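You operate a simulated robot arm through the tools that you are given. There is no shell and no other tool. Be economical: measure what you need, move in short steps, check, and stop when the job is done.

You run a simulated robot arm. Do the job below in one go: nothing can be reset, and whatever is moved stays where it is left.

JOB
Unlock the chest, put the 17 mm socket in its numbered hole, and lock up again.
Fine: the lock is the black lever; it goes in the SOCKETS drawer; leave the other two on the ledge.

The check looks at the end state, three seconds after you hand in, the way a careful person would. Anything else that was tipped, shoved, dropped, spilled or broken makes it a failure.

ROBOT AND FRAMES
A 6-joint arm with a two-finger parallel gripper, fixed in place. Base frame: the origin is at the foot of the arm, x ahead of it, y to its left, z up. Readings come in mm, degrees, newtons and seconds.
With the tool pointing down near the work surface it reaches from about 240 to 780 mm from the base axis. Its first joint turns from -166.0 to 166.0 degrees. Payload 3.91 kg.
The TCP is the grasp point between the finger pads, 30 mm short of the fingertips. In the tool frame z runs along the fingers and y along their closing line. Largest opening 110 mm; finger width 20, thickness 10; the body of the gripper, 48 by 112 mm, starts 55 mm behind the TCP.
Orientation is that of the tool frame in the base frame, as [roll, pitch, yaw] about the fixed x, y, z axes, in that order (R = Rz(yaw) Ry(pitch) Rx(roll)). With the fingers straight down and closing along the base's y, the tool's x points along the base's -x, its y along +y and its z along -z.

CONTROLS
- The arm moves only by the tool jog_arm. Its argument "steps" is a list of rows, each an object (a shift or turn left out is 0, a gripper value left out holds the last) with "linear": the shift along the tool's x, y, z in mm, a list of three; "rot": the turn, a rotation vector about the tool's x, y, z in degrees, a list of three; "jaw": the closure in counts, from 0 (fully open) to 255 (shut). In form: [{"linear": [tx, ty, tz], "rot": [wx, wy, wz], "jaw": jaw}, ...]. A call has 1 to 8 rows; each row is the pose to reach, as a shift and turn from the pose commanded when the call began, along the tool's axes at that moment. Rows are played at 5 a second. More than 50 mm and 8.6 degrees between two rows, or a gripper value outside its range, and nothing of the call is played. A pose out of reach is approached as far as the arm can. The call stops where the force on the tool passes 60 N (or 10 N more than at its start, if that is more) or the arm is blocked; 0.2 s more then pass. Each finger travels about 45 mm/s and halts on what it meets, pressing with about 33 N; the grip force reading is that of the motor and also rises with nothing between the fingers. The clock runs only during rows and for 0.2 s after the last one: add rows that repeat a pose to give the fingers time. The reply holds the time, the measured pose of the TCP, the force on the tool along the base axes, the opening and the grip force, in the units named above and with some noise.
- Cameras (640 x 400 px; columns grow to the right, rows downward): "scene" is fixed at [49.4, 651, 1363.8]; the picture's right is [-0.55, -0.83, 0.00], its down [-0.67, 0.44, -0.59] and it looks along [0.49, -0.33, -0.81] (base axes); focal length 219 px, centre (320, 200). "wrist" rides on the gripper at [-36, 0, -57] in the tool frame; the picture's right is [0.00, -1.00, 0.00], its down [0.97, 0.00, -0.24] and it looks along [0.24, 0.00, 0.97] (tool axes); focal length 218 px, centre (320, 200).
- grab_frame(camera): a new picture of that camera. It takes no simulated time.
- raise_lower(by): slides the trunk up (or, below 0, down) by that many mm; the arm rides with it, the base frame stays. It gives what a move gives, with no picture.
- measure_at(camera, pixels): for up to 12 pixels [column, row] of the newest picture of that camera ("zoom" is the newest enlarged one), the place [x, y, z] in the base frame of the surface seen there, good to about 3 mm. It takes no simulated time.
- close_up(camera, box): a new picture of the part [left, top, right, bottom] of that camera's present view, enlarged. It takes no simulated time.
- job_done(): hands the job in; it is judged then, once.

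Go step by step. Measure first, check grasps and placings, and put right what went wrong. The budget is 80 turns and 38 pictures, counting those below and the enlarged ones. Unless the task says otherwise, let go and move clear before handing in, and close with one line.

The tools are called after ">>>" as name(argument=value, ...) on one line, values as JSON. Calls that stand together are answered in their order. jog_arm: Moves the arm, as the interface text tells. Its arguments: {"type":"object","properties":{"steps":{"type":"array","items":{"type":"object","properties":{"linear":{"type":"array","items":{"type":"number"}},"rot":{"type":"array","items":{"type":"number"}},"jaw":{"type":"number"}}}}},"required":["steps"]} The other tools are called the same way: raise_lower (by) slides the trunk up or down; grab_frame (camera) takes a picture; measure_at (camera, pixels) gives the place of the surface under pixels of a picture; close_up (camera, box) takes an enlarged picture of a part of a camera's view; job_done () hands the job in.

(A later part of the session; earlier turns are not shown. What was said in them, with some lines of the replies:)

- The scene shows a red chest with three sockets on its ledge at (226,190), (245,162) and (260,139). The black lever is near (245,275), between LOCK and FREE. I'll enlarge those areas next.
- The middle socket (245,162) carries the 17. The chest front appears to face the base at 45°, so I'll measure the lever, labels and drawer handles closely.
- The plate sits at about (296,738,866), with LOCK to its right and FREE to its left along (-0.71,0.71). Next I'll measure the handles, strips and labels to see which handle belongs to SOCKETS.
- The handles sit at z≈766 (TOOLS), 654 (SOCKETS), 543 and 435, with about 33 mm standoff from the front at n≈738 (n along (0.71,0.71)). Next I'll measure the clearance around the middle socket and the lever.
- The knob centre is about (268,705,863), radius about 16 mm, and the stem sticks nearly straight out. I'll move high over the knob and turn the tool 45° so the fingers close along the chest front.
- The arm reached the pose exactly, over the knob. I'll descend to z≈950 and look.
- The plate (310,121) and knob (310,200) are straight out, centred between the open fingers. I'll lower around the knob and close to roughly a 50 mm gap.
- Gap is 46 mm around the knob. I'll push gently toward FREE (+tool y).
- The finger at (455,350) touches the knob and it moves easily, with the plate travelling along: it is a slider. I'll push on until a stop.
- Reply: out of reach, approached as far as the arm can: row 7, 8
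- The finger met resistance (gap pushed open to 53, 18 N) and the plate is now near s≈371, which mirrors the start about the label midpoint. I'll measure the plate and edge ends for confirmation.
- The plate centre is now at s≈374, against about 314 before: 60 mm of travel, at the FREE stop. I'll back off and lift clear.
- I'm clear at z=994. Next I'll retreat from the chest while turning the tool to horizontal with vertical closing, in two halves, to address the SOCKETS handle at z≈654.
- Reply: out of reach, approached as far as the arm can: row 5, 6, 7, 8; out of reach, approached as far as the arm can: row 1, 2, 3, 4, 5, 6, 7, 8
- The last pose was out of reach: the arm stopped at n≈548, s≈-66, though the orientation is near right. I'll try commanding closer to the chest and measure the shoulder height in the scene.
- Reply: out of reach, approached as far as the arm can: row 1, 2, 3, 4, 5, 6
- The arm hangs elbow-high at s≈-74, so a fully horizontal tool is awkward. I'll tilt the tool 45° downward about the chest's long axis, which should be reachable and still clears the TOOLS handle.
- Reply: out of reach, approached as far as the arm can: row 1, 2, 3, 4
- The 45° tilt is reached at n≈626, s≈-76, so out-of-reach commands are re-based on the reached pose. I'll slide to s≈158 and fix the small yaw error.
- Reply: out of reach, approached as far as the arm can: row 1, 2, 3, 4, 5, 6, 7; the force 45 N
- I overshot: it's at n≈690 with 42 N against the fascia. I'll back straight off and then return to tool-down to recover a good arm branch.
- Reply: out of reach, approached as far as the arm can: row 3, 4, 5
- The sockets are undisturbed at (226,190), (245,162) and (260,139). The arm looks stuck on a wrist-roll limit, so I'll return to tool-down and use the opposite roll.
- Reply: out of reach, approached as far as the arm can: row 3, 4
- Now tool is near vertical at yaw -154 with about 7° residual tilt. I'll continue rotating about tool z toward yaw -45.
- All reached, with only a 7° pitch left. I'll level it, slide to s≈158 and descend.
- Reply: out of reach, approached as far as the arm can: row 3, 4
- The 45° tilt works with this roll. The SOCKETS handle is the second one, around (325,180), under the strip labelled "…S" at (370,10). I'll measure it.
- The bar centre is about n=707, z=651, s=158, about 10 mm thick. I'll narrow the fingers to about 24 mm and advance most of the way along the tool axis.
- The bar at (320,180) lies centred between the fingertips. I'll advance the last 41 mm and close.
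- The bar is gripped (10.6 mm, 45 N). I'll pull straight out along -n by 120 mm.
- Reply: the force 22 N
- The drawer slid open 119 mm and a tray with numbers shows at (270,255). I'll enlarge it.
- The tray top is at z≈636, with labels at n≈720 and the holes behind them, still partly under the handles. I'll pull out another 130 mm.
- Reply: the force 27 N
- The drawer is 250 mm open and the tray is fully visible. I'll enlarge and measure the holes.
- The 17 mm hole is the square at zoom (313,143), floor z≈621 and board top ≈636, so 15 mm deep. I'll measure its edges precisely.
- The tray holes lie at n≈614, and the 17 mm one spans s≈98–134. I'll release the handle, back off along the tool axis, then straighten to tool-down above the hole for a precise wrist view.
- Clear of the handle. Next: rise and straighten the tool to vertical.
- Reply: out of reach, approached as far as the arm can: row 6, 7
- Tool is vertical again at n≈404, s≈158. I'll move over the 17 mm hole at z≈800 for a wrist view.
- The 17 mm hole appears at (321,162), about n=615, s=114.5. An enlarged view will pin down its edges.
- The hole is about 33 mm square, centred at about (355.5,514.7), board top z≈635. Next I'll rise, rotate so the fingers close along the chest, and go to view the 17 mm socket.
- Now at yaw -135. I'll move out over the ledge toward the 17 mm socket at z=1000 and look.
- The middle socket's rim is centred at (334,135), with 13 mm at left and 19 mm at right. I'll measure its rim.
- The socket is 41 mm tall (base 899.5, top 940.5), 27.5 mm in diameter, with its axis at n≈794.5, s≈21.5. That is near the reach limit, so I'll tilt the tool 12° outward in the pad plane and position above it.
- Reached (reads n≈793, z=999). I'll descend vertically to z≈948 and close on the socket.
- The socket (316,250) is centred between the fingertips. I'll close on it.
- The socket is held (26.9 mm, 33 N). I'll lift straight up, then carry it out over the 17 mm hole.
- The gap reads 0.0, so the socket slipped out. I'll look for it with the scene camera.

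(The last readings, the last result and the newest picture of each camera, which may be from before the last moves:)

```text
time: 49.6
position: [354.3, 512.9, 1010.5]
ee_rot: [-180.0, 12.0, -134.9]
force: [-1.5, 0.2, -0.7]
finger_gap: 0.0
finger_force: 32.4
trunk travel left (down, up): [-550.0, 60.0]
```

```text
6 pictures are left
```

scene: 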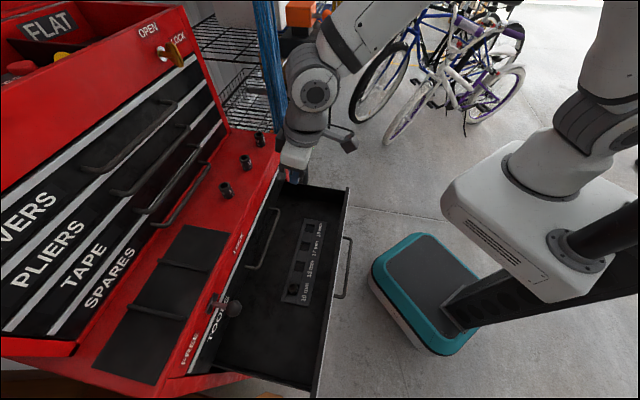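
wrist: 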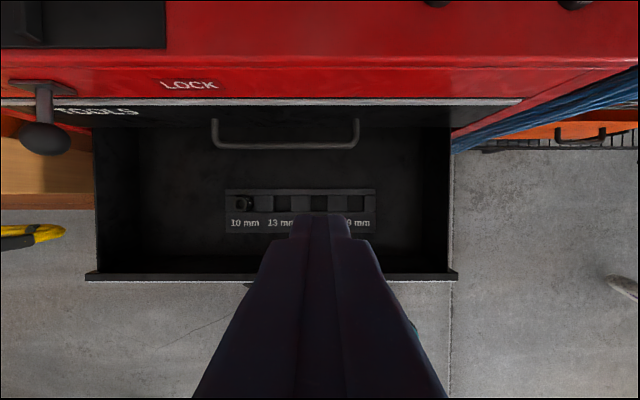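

The 17 mm socket still stands on the ledge at (245,162): the grip slid off at the start of the lift. I'll check that all three sockets are where they were.

>>> measure_at(camera="scene", pixels=[[245, 159], [246, 161], [249, 170], [243, 158], [247, 157], [245, 156], [244, 162], [225, 186], [260, 134]])

>>> close_up(camera="scene", box=[215, 120, 279, 210])

```text
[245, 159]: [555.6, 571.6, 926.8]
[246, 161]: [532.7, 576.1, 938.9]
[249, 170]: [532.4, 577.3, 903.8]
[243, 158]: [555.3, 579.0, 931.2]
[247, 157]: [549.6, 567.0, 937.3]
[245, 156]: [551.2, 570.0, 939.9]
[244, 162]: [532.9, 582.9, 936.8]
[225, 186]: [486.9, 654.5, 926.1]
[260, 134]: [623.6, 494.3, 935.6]
```

```text
4.44 times, centred on (247, 165) of scene
```

zoom: 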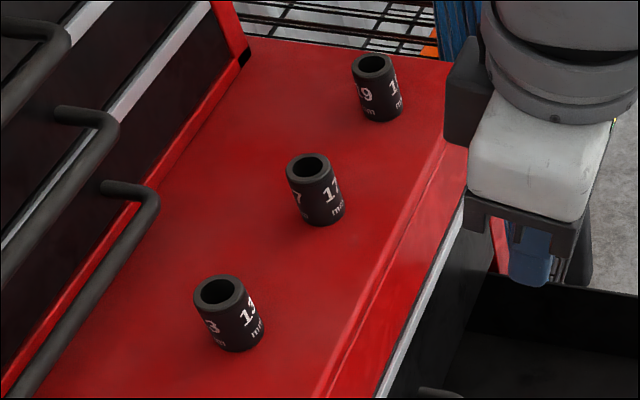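

All three are upright and in place. My image check shows the pads were centred, but only the rounded tips held it. I'll return with open fingers and grip about 14 mm deeper.

>>> jog_arm(steps=[{"linear": [-35.2, -18.4, 7.4], "jaw": 100}, {"linear": [-70.4, -36.8, 14.8]}, {"linear": [-105.7, -55.2, 22.3]}, {"linear": [-140.9, -73.6, 29.7]}, {"linear": [-176.1, -92, 37.1]}, {"linear": [-176.1, -92, 37.1]}, {"linear": [-170.9, -92, 61.5]}, {"linear": [-170.9, -92, 61.5]}])

```text
time: 51.4
position: [542.4, 575.1, 985.6]
ee_rot: [-180.0, 11.9, -135.0]
force: [0.4, 0.0, -0.6]
finger_gap: 66.8
finger_force: 0.1
trunk travel left (down, up): [-550.0, 60.0]
```

I'm over the socket at z≈986, gap 67. I'll descend partway and re-read the position.

>>> jog_arm(steps=[{"linear": [3, 0, 14.7]}, {"linear": [3, 0, 14.7]}])

>>> jog_arm(steps=[{"linear": [0, 0, 0]}])

>>> jog_arm(steps=[{"linear": [0, 0, 0]}])

```text
time: 52.0
position: [543.8, 575.8, 972.0]
ee_rot: [-179.9, 11.9, -134.9]
force: [0.2, -0.1, -0.6]
finger_gap: 67.0
finger_force: 0.0
trunk travel left (down, up): [-550.0, 60.0]
```

```text
time: 52.4
position: [544.6, 577.2, 971.3]
ee_rot: [-179.9, 12.0, -135.0]
force: [-0.3, -0.9, -1.0]
finger_gap: 67.0
finger_force: 0.1
trunk travel left (down, up): [-550.0, 60.0]
```

```text
time: 52.8
position: [543.3, 576.2, 971.5]
ee_rot: [-179.9, 11.9, -135.0]
force: [-0.6, -0.3, -0.2]
finger_gap: 66.8
finger_force: 0.0
trunk travel left (down, up): [-550.0, 60.0]
```

Averaged position is n=792.2, s=23.0, z=971.6. I'll descend to z≈935 with small corrections and grip.

>>> jog_arm(steps=[{"linear": [3, -1.8, 18]}, {"linear": [6.4, -1.8, 36]}, {"linear": [6.4, -1.8, 36]}, {"linear": [6.4, -1.8, 36], "jaw": 255}, {"linear": [6.4, -1.8, 36], "jaw": 255}, {"linear": [6.4, -1.8, 36], "jaw": 255}, {"linear": [6.4, -1.8, 36], "jaw": 255}, {"linear": [6.4, -1.8, 36], "jaw": 255}])

>>> jog_arm(steps=[{"linear": [-0.4, 0, -2]}, {"linear": [-0.8, 0, -4]}, {"linear": [-1.6, 0, -8]}, {"linear": [-3.1, 0, -15]}, {"linear": [-3.1, 0, -15]}])

>>> grab_frame(camera="wrist")

```text
time: 54.6
position: [545.7, 576.0, 933.6]
ee_rot: [-179.9, 11.9, -135.0]
force: [0.2, -0.7, -0.3]
finger_gap: 26.6
finger_force: 32.5
trunk travel left (down, up): [-550.0, 60.0]
```

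```text
time: 55.8
position: [546.8, 576.2, 947.1]
ee_rot: [-180.0, 11.8, -135.0]
force: [-0.1, -0.1, -2.4]
finger_gap: 27.3
finger_force: 33.2
trunk travel left (down, up): [-550.0, 60.0]
```

```text
4 pictures are left
```

wrist: 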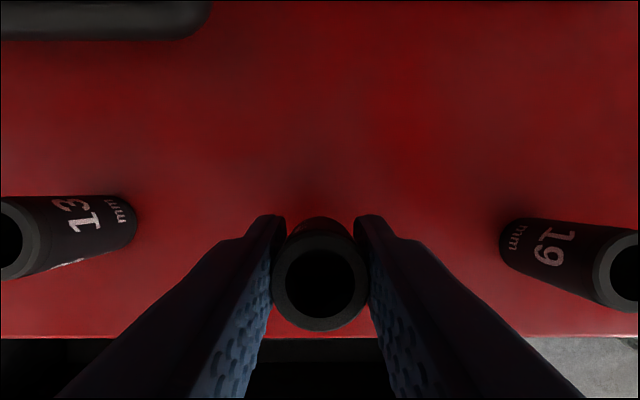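

The socket is lifted (2.4 N weight, gap 27.3, rim centred at (321,285)). I'll measure the rim to learn its offset from the TCP.

>>> measure_at(camera="wrist", pixels=[[321, 324], [321, 244], [280, 285], [361, 285], [300, 254], [342, 254], [292, 313], [350, 313], [321, 285]])

>>> jog_arm(steps=[{"linear": [-4, 0, -20]}, {"linear": [-8, 0, -40]}, {"linear": [-10, 0, -48]}, {"linear": [-10, 0, -48]}])

>>> jog_arm(steps=[{"linear": [0, 0, 0]}])

```text
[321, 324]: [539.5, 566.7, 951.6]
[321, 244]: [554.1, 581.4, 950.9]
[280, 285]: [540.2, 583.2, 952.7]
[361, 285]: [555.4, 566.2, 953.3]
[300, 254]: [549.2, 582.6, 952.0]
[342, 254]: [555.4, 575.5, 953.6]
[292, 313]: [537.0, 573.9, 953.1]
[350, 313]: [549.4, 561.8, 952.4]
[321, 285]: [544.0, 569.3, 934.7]
```

```text
time: 56.8
position: [547.3, 574.3, 996.2]
ee_rot: [-179.9, 12.0, -135.0]
force: [0.6, -1.2, -1.2]
finger_gap: 26.7
finger_force: 32.9
trunk travel left (down, up): [-550.0, 60.0]
```

```text
time: 57.2
position: [547.7, 574.9, 995.3]
ee_rot: [-179.8, 12.0, -135.0]
force: [-0.5, 0.7, -1.5]
finger_gap: 26.7
finger_force: 32.9
trunk travel left (down, up): [-550.0, 60.0]
```

The rim is level and its axis coincides with the TCP within 1 mm; the bottom is about 36 mm below the TCP. I'll carry it gently over the hole.

>>> jog_arm(steps=[{"linear": [15, 8, -3.2]}, {"linear": [44, 23.5, -9.3]}, {"linear": [77, 41, -16.2]}, {"linear": [110, 58.6, -23.2]}, {"linear": [143, 76.2, -30.1]}, {"linear": [165, 88, -34.8]}, {"linear": [174.1, 92.8, -36.7]}, {"linear": [174.1, 92.8, -36.7]}])

>>> jog_arm(steps=[{"linear": [8.2, 0, 39]}, {"linear": [16.5, 0, 78]}, {"linear": [24.7, 0, 117]}, {"linear": [33, 0, 156.5]}, {"linear": [41.2, 0, 195.6]}, {"linear": [51.5, 0, 244.5]}, {"linear": [55.6, 0, 264]}, {"linear": [55.6, 0, 264]}])

>>> jog_arm(steps=[{"linear": [0, 0, 0]}])

```text
time: 59.0
position: [355.0, 517.8, 999.0]
ee_rot: [-179.9, 12.0, -135.0]
force: [0.3, -1.0, -2.1]
finger_gap: 26.6
finger_force: 33.0
trunk travel left (down, up): [-550.0, 60.0]
```

```text
time: 60.8
position: [354.1, 516.4, 727.0]
ee_rot: [-179.9, 11.8, -135.0]
force: [-0.5, 0.4, -2.3]
finger_gap: 26.4
finger_force: 32.6
trunk travel left (down, up): [-550.0, 60.0]
```

```text
time: 61.2
position: [354.4, 517.4, 727.0]
ee_rot: [-179.8, 11.8, -135.0]
force: [-0.7, -0.5, -1.1]
finger_gap: 26.6
finger_force: 33.3
trunk travel left (down, up): [-550.0, 60.0]
```

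It's at n=616, s=115, socket bottom about z=691. I'll shift -2.5 in s, lower to about 10 mm above the board, and check.

>>> jog_arm(steps=[{"linear": [4.5, -2.5, 22]}, {"linear": [9.8, -2.5, 45]}, {"linear": [9.8, -2.5, 45]}])

>>> grab_frame(camera="wrist")

```text
time: 62.0
position: [354.6, 511.7, 679.5]
ee_rot: [-179.9, 11.8, -135.0]
force: [-0.8, 0.0, -1.3]
finger_gap: 26.4
finger_force: 32.6
trunk travel left (down, up): [-550.0, 60.0]
```

```text
3 pictures are left
```

wrist: 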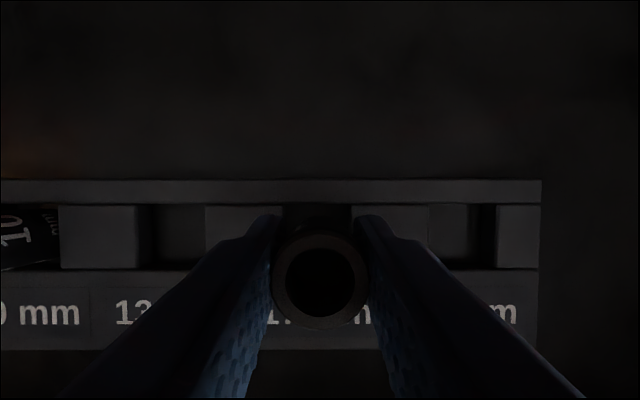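

The hole lies 1.8 mm to +s and 1.7 mm to +n of the socket axis (hole columns 282–350, rows 205–270). I'll correct and lower the socket into the hole.

>>> jog_arm(steps=[{"linear": [-1.7, 1.8, 0.4]}, {"linear": [-0.4, 1.8, 6]}, {"linear": [0.6, 1.8, 11]}, {"linear": [0.8, 1.8, 12]}, {"linear": [0.8, 1.8, 12]}])

```text
time: 63.2
position: [356.6, 514.5, 669.2]
ee_rot: [-179.9, 11.9, -135.2]
force: [0.4, 0.6, -0.8]
finger_gap: 26.7
finger_force: 33.0
trunk travel left (down, up): [-550.0, 60.0]
```

No contact so far. I'll lower a few mm more, watching the force.

>>> jog_arm(steps=[{"linear": [0.3, 0, 1.5]}, {"linear": [0.6, 0, 3]}, {"linear": [0.6, 0, 3]}])

```text
time: 64.0
position: [357.6, 515.0, 665.0]
ee_rot: [-180.0, 11.9, -134.9]
force: [0.4, 0.1, -1.0]
finger_gap: 26.7
finger_force: 32.9
trunk travel left (down, up): [-550.0, 60.0]
```

The socket bottom is about 6 mm inside the hole without contact. I'll open slightly to release, then rise.

>>> jog_arm(steps=[{"jaw": 185}, {"jaw": 170}, {"jaw": 160}, {"jaw": 160}, {"linear": [-4, 0, -19.5]}, {"linear": [-8.2, 0, -39]}, {"linear": [-14, 0, -68]}, {"linear": [-14, 0, -68]}])

>>> grab_frame(camera="wrist")

```text
time: 65.8
position: [357.0, 514.0, 734.1]
ee_rot: [-179.9, 11.9, -135.1]
force: [0.7, -0.2, -0.7]
finger_gap: 41.1
finger_force: 0.1
trunk travel left (down, up): [-550.0, 60.0]
```

```text
2 pictures are left
```

wrist: 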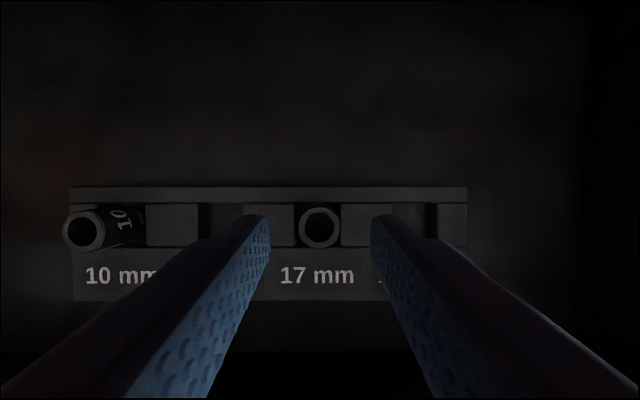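

The socket sits in the hole above the "17 mm" label (319,228). I'll check its rim height (expect about 662) and its level.

>>> measure_at(camera="wrist", pixels=[[319, 210], [319, 246], [302, 228], [336, 228], [307, 240], [331, 240], [83, 250], [319, 228]])

```text
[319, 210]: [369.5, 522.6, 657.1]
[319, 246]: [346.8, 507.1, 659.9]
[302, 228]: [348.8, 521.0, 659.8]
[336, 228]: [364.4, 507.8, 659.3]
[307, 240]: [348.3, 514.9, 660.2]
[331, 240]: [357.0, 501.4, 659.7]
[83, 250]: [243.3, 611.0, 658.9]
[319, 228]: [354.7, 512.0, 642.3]
```

The rim is level at about z=660, so the socket is fully seated like the 10 mm one. Next I'll rise, close the fingers, and move in front of the drawer near s≈5, beside the handles, to push it shut.

>>> jog_arm(steps=[{"linear": [-6.2, 0, -29.3], "jaw": 160}, {"linear": [-12.4, 0, -58.7], "jaw": 255}, {"linear": [27.9, -21.2, -67.2], "jaw": 255}, {"linear": [68.2, -42.4, -75.7], "jaw": 255}, {"linear": [108.5, -63.6, -84.2], "jaw": 255}, {"linear": [148.8, -84.8, -92.7], "jaw": 255}, {"linear": [189.1, -106, -101.1], "jaw": 255}, {"linear": [189.1, -106, -101.1], "jaw": 255}])

>>> jog_arm(steps=[{"rot": [0, -7, 0]}, {"rot": [0, -14, 0]}, {"rot": [0, -21, 0]}, {"rot": [0, -28, 0]}, {"rot": [0, -33, 0]}, {"rot": [0, -33, 0]}])

```text
time: 67.6
position: [292.8, 285.0, 802.6]
ee_rot: [-175.9, 8.0, -134.6]
force: [0.6, -0.7, -0.3]
finger_gap: 0.0
finger_force: 33.1
out of reach, approached as far as the arm can: row 5, 6, 7, 8
trunk travel left (down, up): [-550.0, 60.0]
```

```text
time: 69.0
position: [344.4, 329.7, 834.3]
ee_rot: [-169.8, 41.2, -128.5]
force: [-0.4, -0.4, 0.4]
finger_gap: 0.0
finger_force: 33.3
out of reach, approached as far as the arm can: row 1, 2, 3, 4, 5, 6
trunk travel left (down, up): [-550.0, 60.0]
```

The arm is folding-limited here (n≈477, z=834). Raising the trunk gives it more room before I move back and down.

>>> raise_lower(by=60)

```text
time: 70.0
position: [343.9, 330.4, 895.9]
ee_rot: [-169.9, 41.1, -128.5]
force: [-0.4, -0.5, 0.0]
finger_gap: 0.1
finger_force: 32.7
trunk travel left (down, up): [-610.0, 0.0]
```

With the trunk up, I'll move back 40 and down 80 mm while correcting the orientation to a clean 45° tilt.

>>> jog_arm(steps=[{"linear": [20.6, 2.6, 8.2], "rot": [-1.4, -0.9, 1.3]}, {"linear": [41.3, 5.2, 16.4], "rot": [-2.8, -1.8, 2.6]}, {"linear": [62, 7.9, 24.7], "rot": [-4.2, -2.7, 3.9]}, {"linear": [82.6, 10.5, 32.9], "rot": [-5.6, -3.5, 5.1]}, {"linear": [82.6, 10.5, 32.9], "rot": [-5.6, -3.5, 5.1]}])

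```text
time: 71.2
position: [359.8, 345.1, 841.2]
ee_rot: [-168.6, 42.4, -127.6]
force: [-0.4, 0.2, 0.1]
finger_gap: 0.0
finger_force: 32.8
out of reach, approached as far as the arm can: row 1, 2, 3, 4, 5
trunk travel left (down, up): [-610.0, 0.0]
```

The tilted pose is not reachable that high. I'll go vertical first, then move back, descend, and tilt low where it worked before.

>>> jog_arm(steps=[{"rot": [-1.8, 7.05, -0.7]}, {"rot": [-3.6, 14.1, -1.4]}, {"rot": [-5.4, 21.1, -2.1]}, {"rot": [-7.3, 28.2, -2.8]}, {"rot": [-9.1, 35.2, -3.5]}, {"rot": [-10.9, 42.3, -4.2]}, {"rot": [-10.9, 42.3, -4.2]}])

```text
time: 72.8
position: [376.2, 340.4, 843.4]
ee_rot: [-173.7, 8.5, -128.4]
force: [0.1, 0.3, 0.2]
finger_gap: 0.0
finger_force: 33.1
out of reach, approached as far as the arm can: row 5, 6
trunk travel left (down, up): [-610.0, 0.0]
```

The residual errors look like a wrist-singularity crossing, as happened during the earlier tilt. I'll head to n≈430, s≈0, z≈803 with a clean 30° tilt, past the singular zone.

>>> jog_arm(steps=[{"linear": [19.6, 9.1, 6.2], "rot": [-1, -5.3, 1.9]}, {"linear": [39.3, 18.3, 12.4], "rot": [-2, -10.6, 3.8]}, {"linear": [59, 27.4, 18.6], "rot": [-3, -15.9, 5.6]}, {"linear": [78.6, 36.6, 24.8], "rot": [-4.05, -21.2, 7.5]}, {"linear": [78.6, 36.6, 24.8], "rot": [-4.05, -21.2, 7.5]}, {"linear": [78.6, 36.6, 24.8], "rot": [-4.05, -21.2, 7.5]}])

```text
time: 74.2
position: [325.4, 339.1, 849.6]
ee_rot: [-177.5, 18.6, -133.7]
force: [0.1, 0.7, 0.2]
finger_gap: 0.0
finger_force: 33.0
out of reach, approached as far as the arm can: row 1, 2, 3, 4
trunk travel left (down, up): [-610.0, 0.0]
```

Progress: n=470, s=10, orientation nearly right. I'll continue back and down.

>>> jog_arm(steps=[{"linear": [13.5, 0, 8.7], "rot": [0, -3, 0]}, {"linear": [27, 0, 17.3], "rot": [0, -6, 0]}, {"linear": [40, 0, 26], "rot": [0, -9, 0]}, {"linear": [53.9, 0, 34.6], "rot": [0, -12, 0]}, {"linear": [53.9, 0, 34.6], "rot": [0, -12, 0]}])

```text
time: 75.4
position: [340.0, 337.6, 804.9]
ee_rot: [-172.8, 28.9, -131.0]
force: [0.1, 0.9, -0.6]
finger_gap: 0.0
finger_force: 33.1
out of reach, approached as far as the arm can: row 1, 2, 3, 4, 5
trunk travel left (down, up): [-610.0, 0.0]
```

This roll can't get closer than n≈479, while the earlier yaw of -45 worked fine. I'll go back over the drawer to vertical, switch to that roll, and reuse the proven path.

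>>> jog_arm(steps=[{"linear": [-28, 12.6, -4], "rot": [-1, 5, 0.4]}, {"linear": [-56, 25, -8], "rot": [-2, 10, 0.7]}, {"linear": [-85, 38, -12], "rot": [-3, 15, 1.1]}, {"linear": [-113, 50.5, -16.4], "rot": [-4, 20, 1.4]}, {"linear": [-141, 63, -20.6], "rot": [-5, 25, 1.8]}, {"linear": [-169.2, 75.8, -24.7], "rot": [-6, 29, 2.1]}, {"linear": [-169.2, 75.8, -24.7], "rot": [-6, 29, 2.1]}])

>>> raise_lower(by=-60)

```text
time: 77.0
position: [368.2, 497.2, 899.0]
ee_rot: [179.9, 0.0, -134.9]
force: [0.8, -0.6, 0.9]
finger_gap: 0.1
finger_force: 33.2
out of reach, approached as far as the arm can: row 3, 4
trunk travel left (down, up): [-610.0, 0.0]
```

```text
time: 78.0
position: [368.0, 496.9, 838.8]
ee_rot: [-180.0, 0.1, -134.9]
force: [0.8, -1.0, -0.9]
finger_gap: 0.1
finger_force: 32.5
trunk travel left (down, up): [-550.0, 60.0]
```

Vertical again at n≈612, s≈91, z=839. I'll rotate to yaw -45.

>>> jog_arm(steps=[{"rot": [0, 0, -8.5]}, {"rot": [0, 0, -17]}, {"rot": [0, 0, -25.5]}, {"rot": [0, 0, -34]}, {"rot": [0, 0, -42.5]}, {"rot": [0, 0, -51]}, {"rot": [0, 0, -59.5]}, {"rot": [0, 0, -68]}])

>>> jog_arm(steps=[{"rot": [0, 0, -7.5]}, {"rot": [0, 0, -15]}, {"rot": [0, 0, -22.1]}, {"rot": [0, 0, -22.1]}])

```text
time: 79.8
position: [367.9, 495.8, 838.3]
ee_rot: [-180.0, 0.1, -66.8]
force: [0.0, 0.2, 0.2]
finger_gap: 0.0
finger_force: 32.9
trunk travel left (down, up): [-550.0, 60.0]
```

```text
time: 80.8
position: [369.8, 497.5, 838.6]
ee_rot: [-180.0, -0.1, -44.7]
force: [-0.1, 0.4, 1.0]
finger_gap: 0.3
finger_force: 33.3
trunk travel left (down, up): [-550.0, 60.0]
```

Now I'll move back over the drawer front to n≈404, s≈158, z≈882, setting the fingers to a 24 mm gap.

>>> jog_arm(steps=[{"linear": [-11, 35, -15], "jaw": 200}, {"linear": [-23, 70, -30]}, {"linear": [-34, 105, -43]}, {"linear": [-45, 140, -43]}, {"linear": [-57, 175, -43]}, {"linear": [-68, 209, -43]}, {"linear": [-68, 209, -43]}])

>>> jog_arm(steps=[{"rot": [7.5, 0, 0]}, {"linear": [0, 0, 15], "rot": [15, 0, 0]}, {"linear": [0, 0, 35], "rot": [22.5, 0, 0]}, {"linear": [0, 0, 60], "rot": [30, 0, 0]}, {"linear": [0, 0, 80], "rot": [37.5, 0, 0]}, {"linear": [0, 0, 100], "rot": [44.3, 0, 0]}, {"linear": [0, 0, 100], "rot": [44.3, 0, 0]}])

```text
time: 82.4
position: [170.8, 392.7, 881.5]
ee_rot: [-179.9, 0.0, -44.8]
force: [-0.1, -0.5, -0.7]
finger_gap: 23.9
finger_force: 0.1
trunk travel left (down, up): [-550.0, 60.0]
```

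```text
time: 84.0
position: [172.2, 396.5, 780.9]
ee_rot: [-135.6, 0.1, -44.8]
force: [0.3, 0.1, -0.1]
finger_gap: 23.9
finger_force: 0.1
out of reach, approached as far as the arm can: row 2, 3
trunk travel left (down, up): [-550.0, 60.0]
```

Back at the proven 45° pose (n≈402, z=781). I'll descend, then advance along the tool axis onto the handle and grip it.

>>> jog_arm(steps=[{"linear": [0, 18, 18.4]}, {"linear": [0, 36, 36.9]}, {"linear": [0, 54, 55.3]}, {"linear": [0, 54, 55.3]}])

>>> jog_arm(steps=[{"linear": [0, 0, 15]}, {"linear": [0, 0, 30]}, {"linear": [0, 0, 45]}, {"linear": [0, 0, 60]}, {"linear": [0, 0, 60]}, {"linear": [0, 0, 60], "jaw": 255}, {"linear": [0, 0, 60], "jaw": 255}, {"linear": [0, 0, 60], "jaw": 255}])

```text
time: 85.0
position: [173.4, 397.4, 703.3]
ee_rot: [-135.6, 0.1, -44.8]
force: [-0.3, -0.2, 0.1]
finger_gap: 23.9
finger_force: 0.1
trunk travel left (down, up): [-550.0, 60.0]
```

```text
time: 86.8
position: [201.8, 426.7, 660.8]
ee_rot: [-135.8, -0.1, -44.7]
force: [-0.6, -0.2, -13.8]
finger_gap: 10.8
finger_force: 45.3
trunk travel left (down, up): [-550.0, 60.0]
```

Handle gripped again (10.8 mm). I'll push the drawer in 235 mm.

>>> jog_arm(steps=[{"linear": [0, -14.3, 14]}, {"linear": [0, -37, 36]}, {"linear": [0, -60, 58.5]}, {"linear": [0, -86, 83.8]}, {"linear": [0, -111, 108.2]}, {"linear": [0, -137, 133.5]}, {"linear": [0, -158, 154]}, {"linear": [0, -168.3, 164]}])

>>> jog_arm(steps=[{"linear": [0, -4, 3.9]}, {"linear": [0, -7.2, 7]}, {"linear": [0, -10, 9.8]}, {"linear": [0, -12, 11.7]}, {"linear": [0, -12, 11.7]}])

```text
time: 88.6
position: [371.2, 593.8, 661.0]
ee_rot: [-135.7, -0.1, -44.9]
force: [2.9, -0.6, -29.2]
finger_gap: 10.4
finger_force: 44.7
trunk travel left (down, up): [-550.0, 60.0]
```

```text
time: 89.8
position: [377.7, 601.8, 660.9]
ee_rot: [-135.9, -0.1, -44.9]
force: [-11.4, -24.4, -10.8]
finger_gap: 11.0
finger_force: 44.9
trunk travel left (down, up): [-550.0, 60.0]
```

The handle is back at n≈693 with a 27 N stop reaction, so the drawer is closed. I'll relieve the push, release, and retreat along the tool axis.

>>> jog_arm(steps=[{"linear": [0, 1.4, -1.4]}, {"linear": [0, 1.4, -1.4], "jaw": 200}, {"linear": [0, 1.4, -1.4], "jaw": 200}, {"linear": [0, 1.4, -21.4], "jaw": 200}, {"linear": [0, 1.4, -51], "jaw": 200}, {"linear": [0, 1.4, -91], "jaw": 200}, {"linear": [0, 1.4, -135], "jaw": 200}, {"linear": [0, 1.4, -175], "jaw": 200}])

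>>> grab_frame(camera="wrist")

```text
time: 91.6
position: [291.0, 519.4, 788.0]
ee_rot: [-135.6, 0.0, -44.8]
force: [0.7, 0.3, -0.9]
finger_gap: 23.9
finger_force: 0.2
trunk travel left (down, up): [-550.0, 60.0]
```

```text
1 pictures are left
```

wrist: 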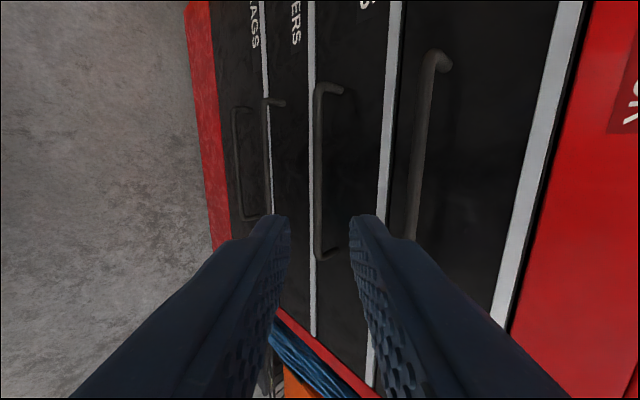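

All drawer fronts look flush. I'll confirm by measuring the SOCKETS bar and faces.

>>> measure_at(camera="wrist", pixels=[[317, 120], [317, 180], [316, 220], [350, 130], [350, 180], [290, 150], [470, 100], [423, 110]])

>>> jog_arm(steps=[{"linear": [0, -10, -10], "rot": [-7.5, 0, 0]}, {"linear": [0, -20, -20], "rot": [-15, 0, 0]}, {"linear": [0, -35, -35], "rot": [-22.5, 0, 0]}, {"linear": [0, -50, -50], "rot": [-30, 0, 0]}, {"linear": [0, -65, -65], "rot": [-37.5, 0, 0]}, {"linear": [0, -80, -80], "rot": [-44.4, 0, 0]}, {"linear": [0, -95, -95], "rot": [-44.4, 0, 0]}, {"linear": [0, -95, -95], "rot": [-44.4, 0, 0]}])

```text
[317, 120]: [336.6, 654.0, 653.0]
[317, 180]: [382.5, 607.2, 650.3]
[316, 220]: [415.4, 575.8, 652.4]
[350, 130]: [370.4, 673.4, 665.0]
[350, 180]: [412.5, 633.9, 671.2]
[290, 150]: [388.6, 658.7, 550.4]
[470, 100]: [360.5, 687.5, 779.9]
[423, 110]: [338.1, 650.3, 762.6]
```

```text
time: 93.4
position: [290.4, 517.5, 921.3]
ee_rot: [179.8, 0.0, -44.8]
force: [0.7, -0.3, -0.4]
finger_gap: 23.8
finger_force: 0.1
out of reach, approached as far as the arm can: row 3, 4
trunk travel left (down, up): [-550.0, 60.0]
```

The drawer is closed: the SOCKETS face is at n≈739 like its neighbours, and the tool is vertical again. I'll rotate back to yaw -135 and move above the knob at its FREE position (s≈375).

>>> jog_arm(steps=[{"rot": [0, 0, 8.5], "jaw": 100}, {"rot": [0, 0, 17]}, {"rot": [0, 0, 25.5]}, {"rot": [0, 0, 34]}, {"rot": [0, 0, 42.5]}, {"rot": [0, 0, 51]}, {"rot": [0, 0, 59.5]}, {"rot": [0, 0, 68]}])

>>> jog_arm(steps=[{"rot": [0, 0, 7.5]}, {"rot": [0, 0, 15]}, {"linear": [0, 0, -29], "rot": [0, 0, 22.2]}, {"linear": [0, 0, -29], "rot": [0, 0, 22.2]}])

>>> jog_arm(steps=[{"linear": [-19, 36, 0]}, {"linear": [-38, 72, 0]}, {"linear": [-57, 108, 0]}, {"linear": [-76, 144, 0]}, {"linear": [-95, 180, 0]}, {"linear": [-113, 215, 0]}, {"linear": [-113, 215, 0]}])

```text
time: 95.2
position: [293.7, 518.5, 920.3]
ee_rot: [180.0, 0.0, -112.9]
force: [-0.2, 0.1, 0.4]
finger_gap: 66.8
finger_force: 0.0
trunk travel left (down, up): [-550.0, 60.0]
```

```text
time: 96.2
position: [294.1, 519.1, 949.1]
ee_rot: [-180.0, 0.0, -135.1]
force: [-0.4, 0.5, -0.2]
finger_gap: 66.9
finger_force: 0.0
trunk travel left (down, up): [-550.0, 60.0]
```

```text
time: 97.8
position: [218.7, 752.5, 950.1]
ee_rot: [-179.9, 0.0, -135.0]
force: [-0.4, 0.9, 0.1]
finger_gap: 66.8
finger_force: 0.0
trunk travel left (down, up): [-550.0, 60.0]
```

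It's above the knob (n=687, s=377). I'll lower around it, narrow to a 46 mm gap, then push toward LOCK until the stop.

>>> jog_arm(steps=[{"linear": [0, 0, 36]}, {"linear": [0, 0, 72]}, {"linear": [0, 0, 72], "jaw": 150}, {"linear": [0, 0, 72], "jaw": 150}, {"linear": [0, 0, 72], "jaw": 150}])

>>> jog_arm(steps=[{"linear": [0, -9, 0]}, {"linear": [0, -18, 0]}, {"linear": [0, -27, 0]}, {"linear": [0, -36, 0]}, {"linear": [0, -45, 0]}, {"linear": [0, -54, 0]}, {"linear": [0, -62, 0]}, {"linear": [0, -68, 0]}])

>>> jog_arm(steps=[{"linear": [0, -4, 0]}, {"linear": [0, -7, 0]}, {"linear": [0, -10, 0]}, {"linear": [0, -10, 0]}])

```text
time: 99.0
position: [218.4, 753.2, 878.1]
ee_rot: [179.9, 0.1, -135.0]
force: [0.5, 0.0, 0.2]
finger_gap: 45.1
finger_force: 0.1
trunk travel left (down, up): [-550.0, 60.0]
```

```text
time: 100.8
position: [270.2, 705.5, 879.7]
ee_rot: [-180.0, 0.1, -135.1]
force: [-2.6, 3.2, -1.1]
finger_gap: 46.8
finger_force: 1.3
trunk travel left (down, up): [-550.0, 60.0]
```

```text
time: 101.8
position: [272.9, 699.7, 878.7]
ee_rot: [-180.0, 0.2, -135.0]
force: [-11.0, 30.3, 4.5]
finger_gap: 59.6
finger_force: 14.3
trunk travel left (down, up): [-550.0, 60.0]
```

The stop is reached (about 30 N, finger pushed back). I'll ease off, open, rise clear, and move away.

>>> jog_arm(steps=[{"linear": [0, 8, 0]}, {"linear": [0, 10, 0], "jaw": 100}, {"linear": [0, 8, 0], "jaw": 100}, {"linear": [0, 8, 0], "jaw": 100}, {"linear": [0, 8, -40]}, {"linear": [0, 8, -80]}, {"linear": [35, 8, -110]}, {"linear": [70, -10, -130]}])

>>> jog_arm(steps=[{"linear": [35, -20, 0]}, {"linear": [70, -50, 0]}, {"linear": [105, -85, 0]}, {"linear": [125, -130, 0]}, {"linear": [125, -175, 0]}, {"linear": [125, -215, 0]}, {"linear": [125, -215, 0]}])

>>> grab_frame(camera="scene")

>>> measure_at(camera="scene", pixels=[[247, 274], [228, 273], [230, 274], [225, 186], [260, 134], [256, 270], [225, 320]])

```text
time: 103.6
position: [233.3, 636.3, 1005.5]
ee_rot: [180.0, 0.0, -135.0]
force: [-0.2, -0.6, 0.6]
finger_gap: 66.8
finger_force: 0.1
trunk travel left (down, up): [-550.0, 60.0]
```

```text
time: 105.2
position: [298.0, 395.5, 1007.3]
ee_rot: [-179.9, 0.0, -135.0]
force: [0.4, -0.5, -0.2]
finger_gap: 66.8
finger_force: 0.1
trunk travel left (down, up): [-550.0, 60.0]
```

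```text
0 pictures are left
```

scene: 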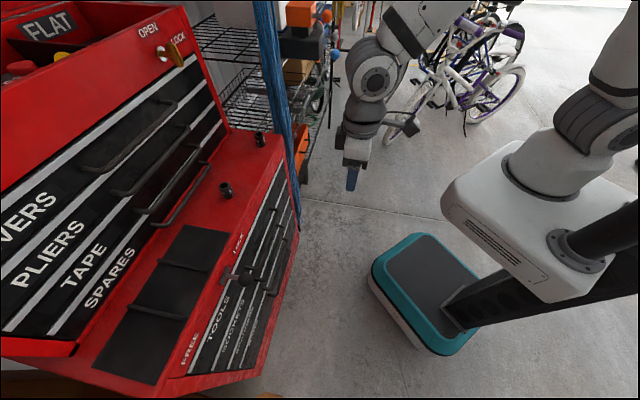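

```text
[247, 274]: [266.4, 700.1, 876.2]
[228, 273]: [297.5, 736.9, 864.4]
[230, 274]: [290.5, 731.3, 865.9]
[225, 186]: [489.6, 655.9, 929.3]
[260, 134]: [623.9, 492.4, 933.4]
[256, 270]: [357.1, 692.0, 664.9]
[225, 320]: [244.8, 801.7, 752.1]
```

The lever knob reads (266,700,876), its original LOCK position. The SOCKETS face is flush, the 13 and 19 mm sockets stand untouched at (225,186) and (260,134), and the arm is clear, so I'm handing in.

>>> job_done()

```text
The job is handed in.
```

The 17 mm socket is in its numbered hole in the SOCKETS drawer, the drawer is shut, and the black lever is back at LOCK. The 13 and 19 mm sockets are still standing on the ledge. On the first try the 17 mm socket slipped from the grip, but it stayed upright on the ledge. While positioning, the gripper also pressed the chest front with about 42 N; nothing looked moved in the picture I took afterwards.
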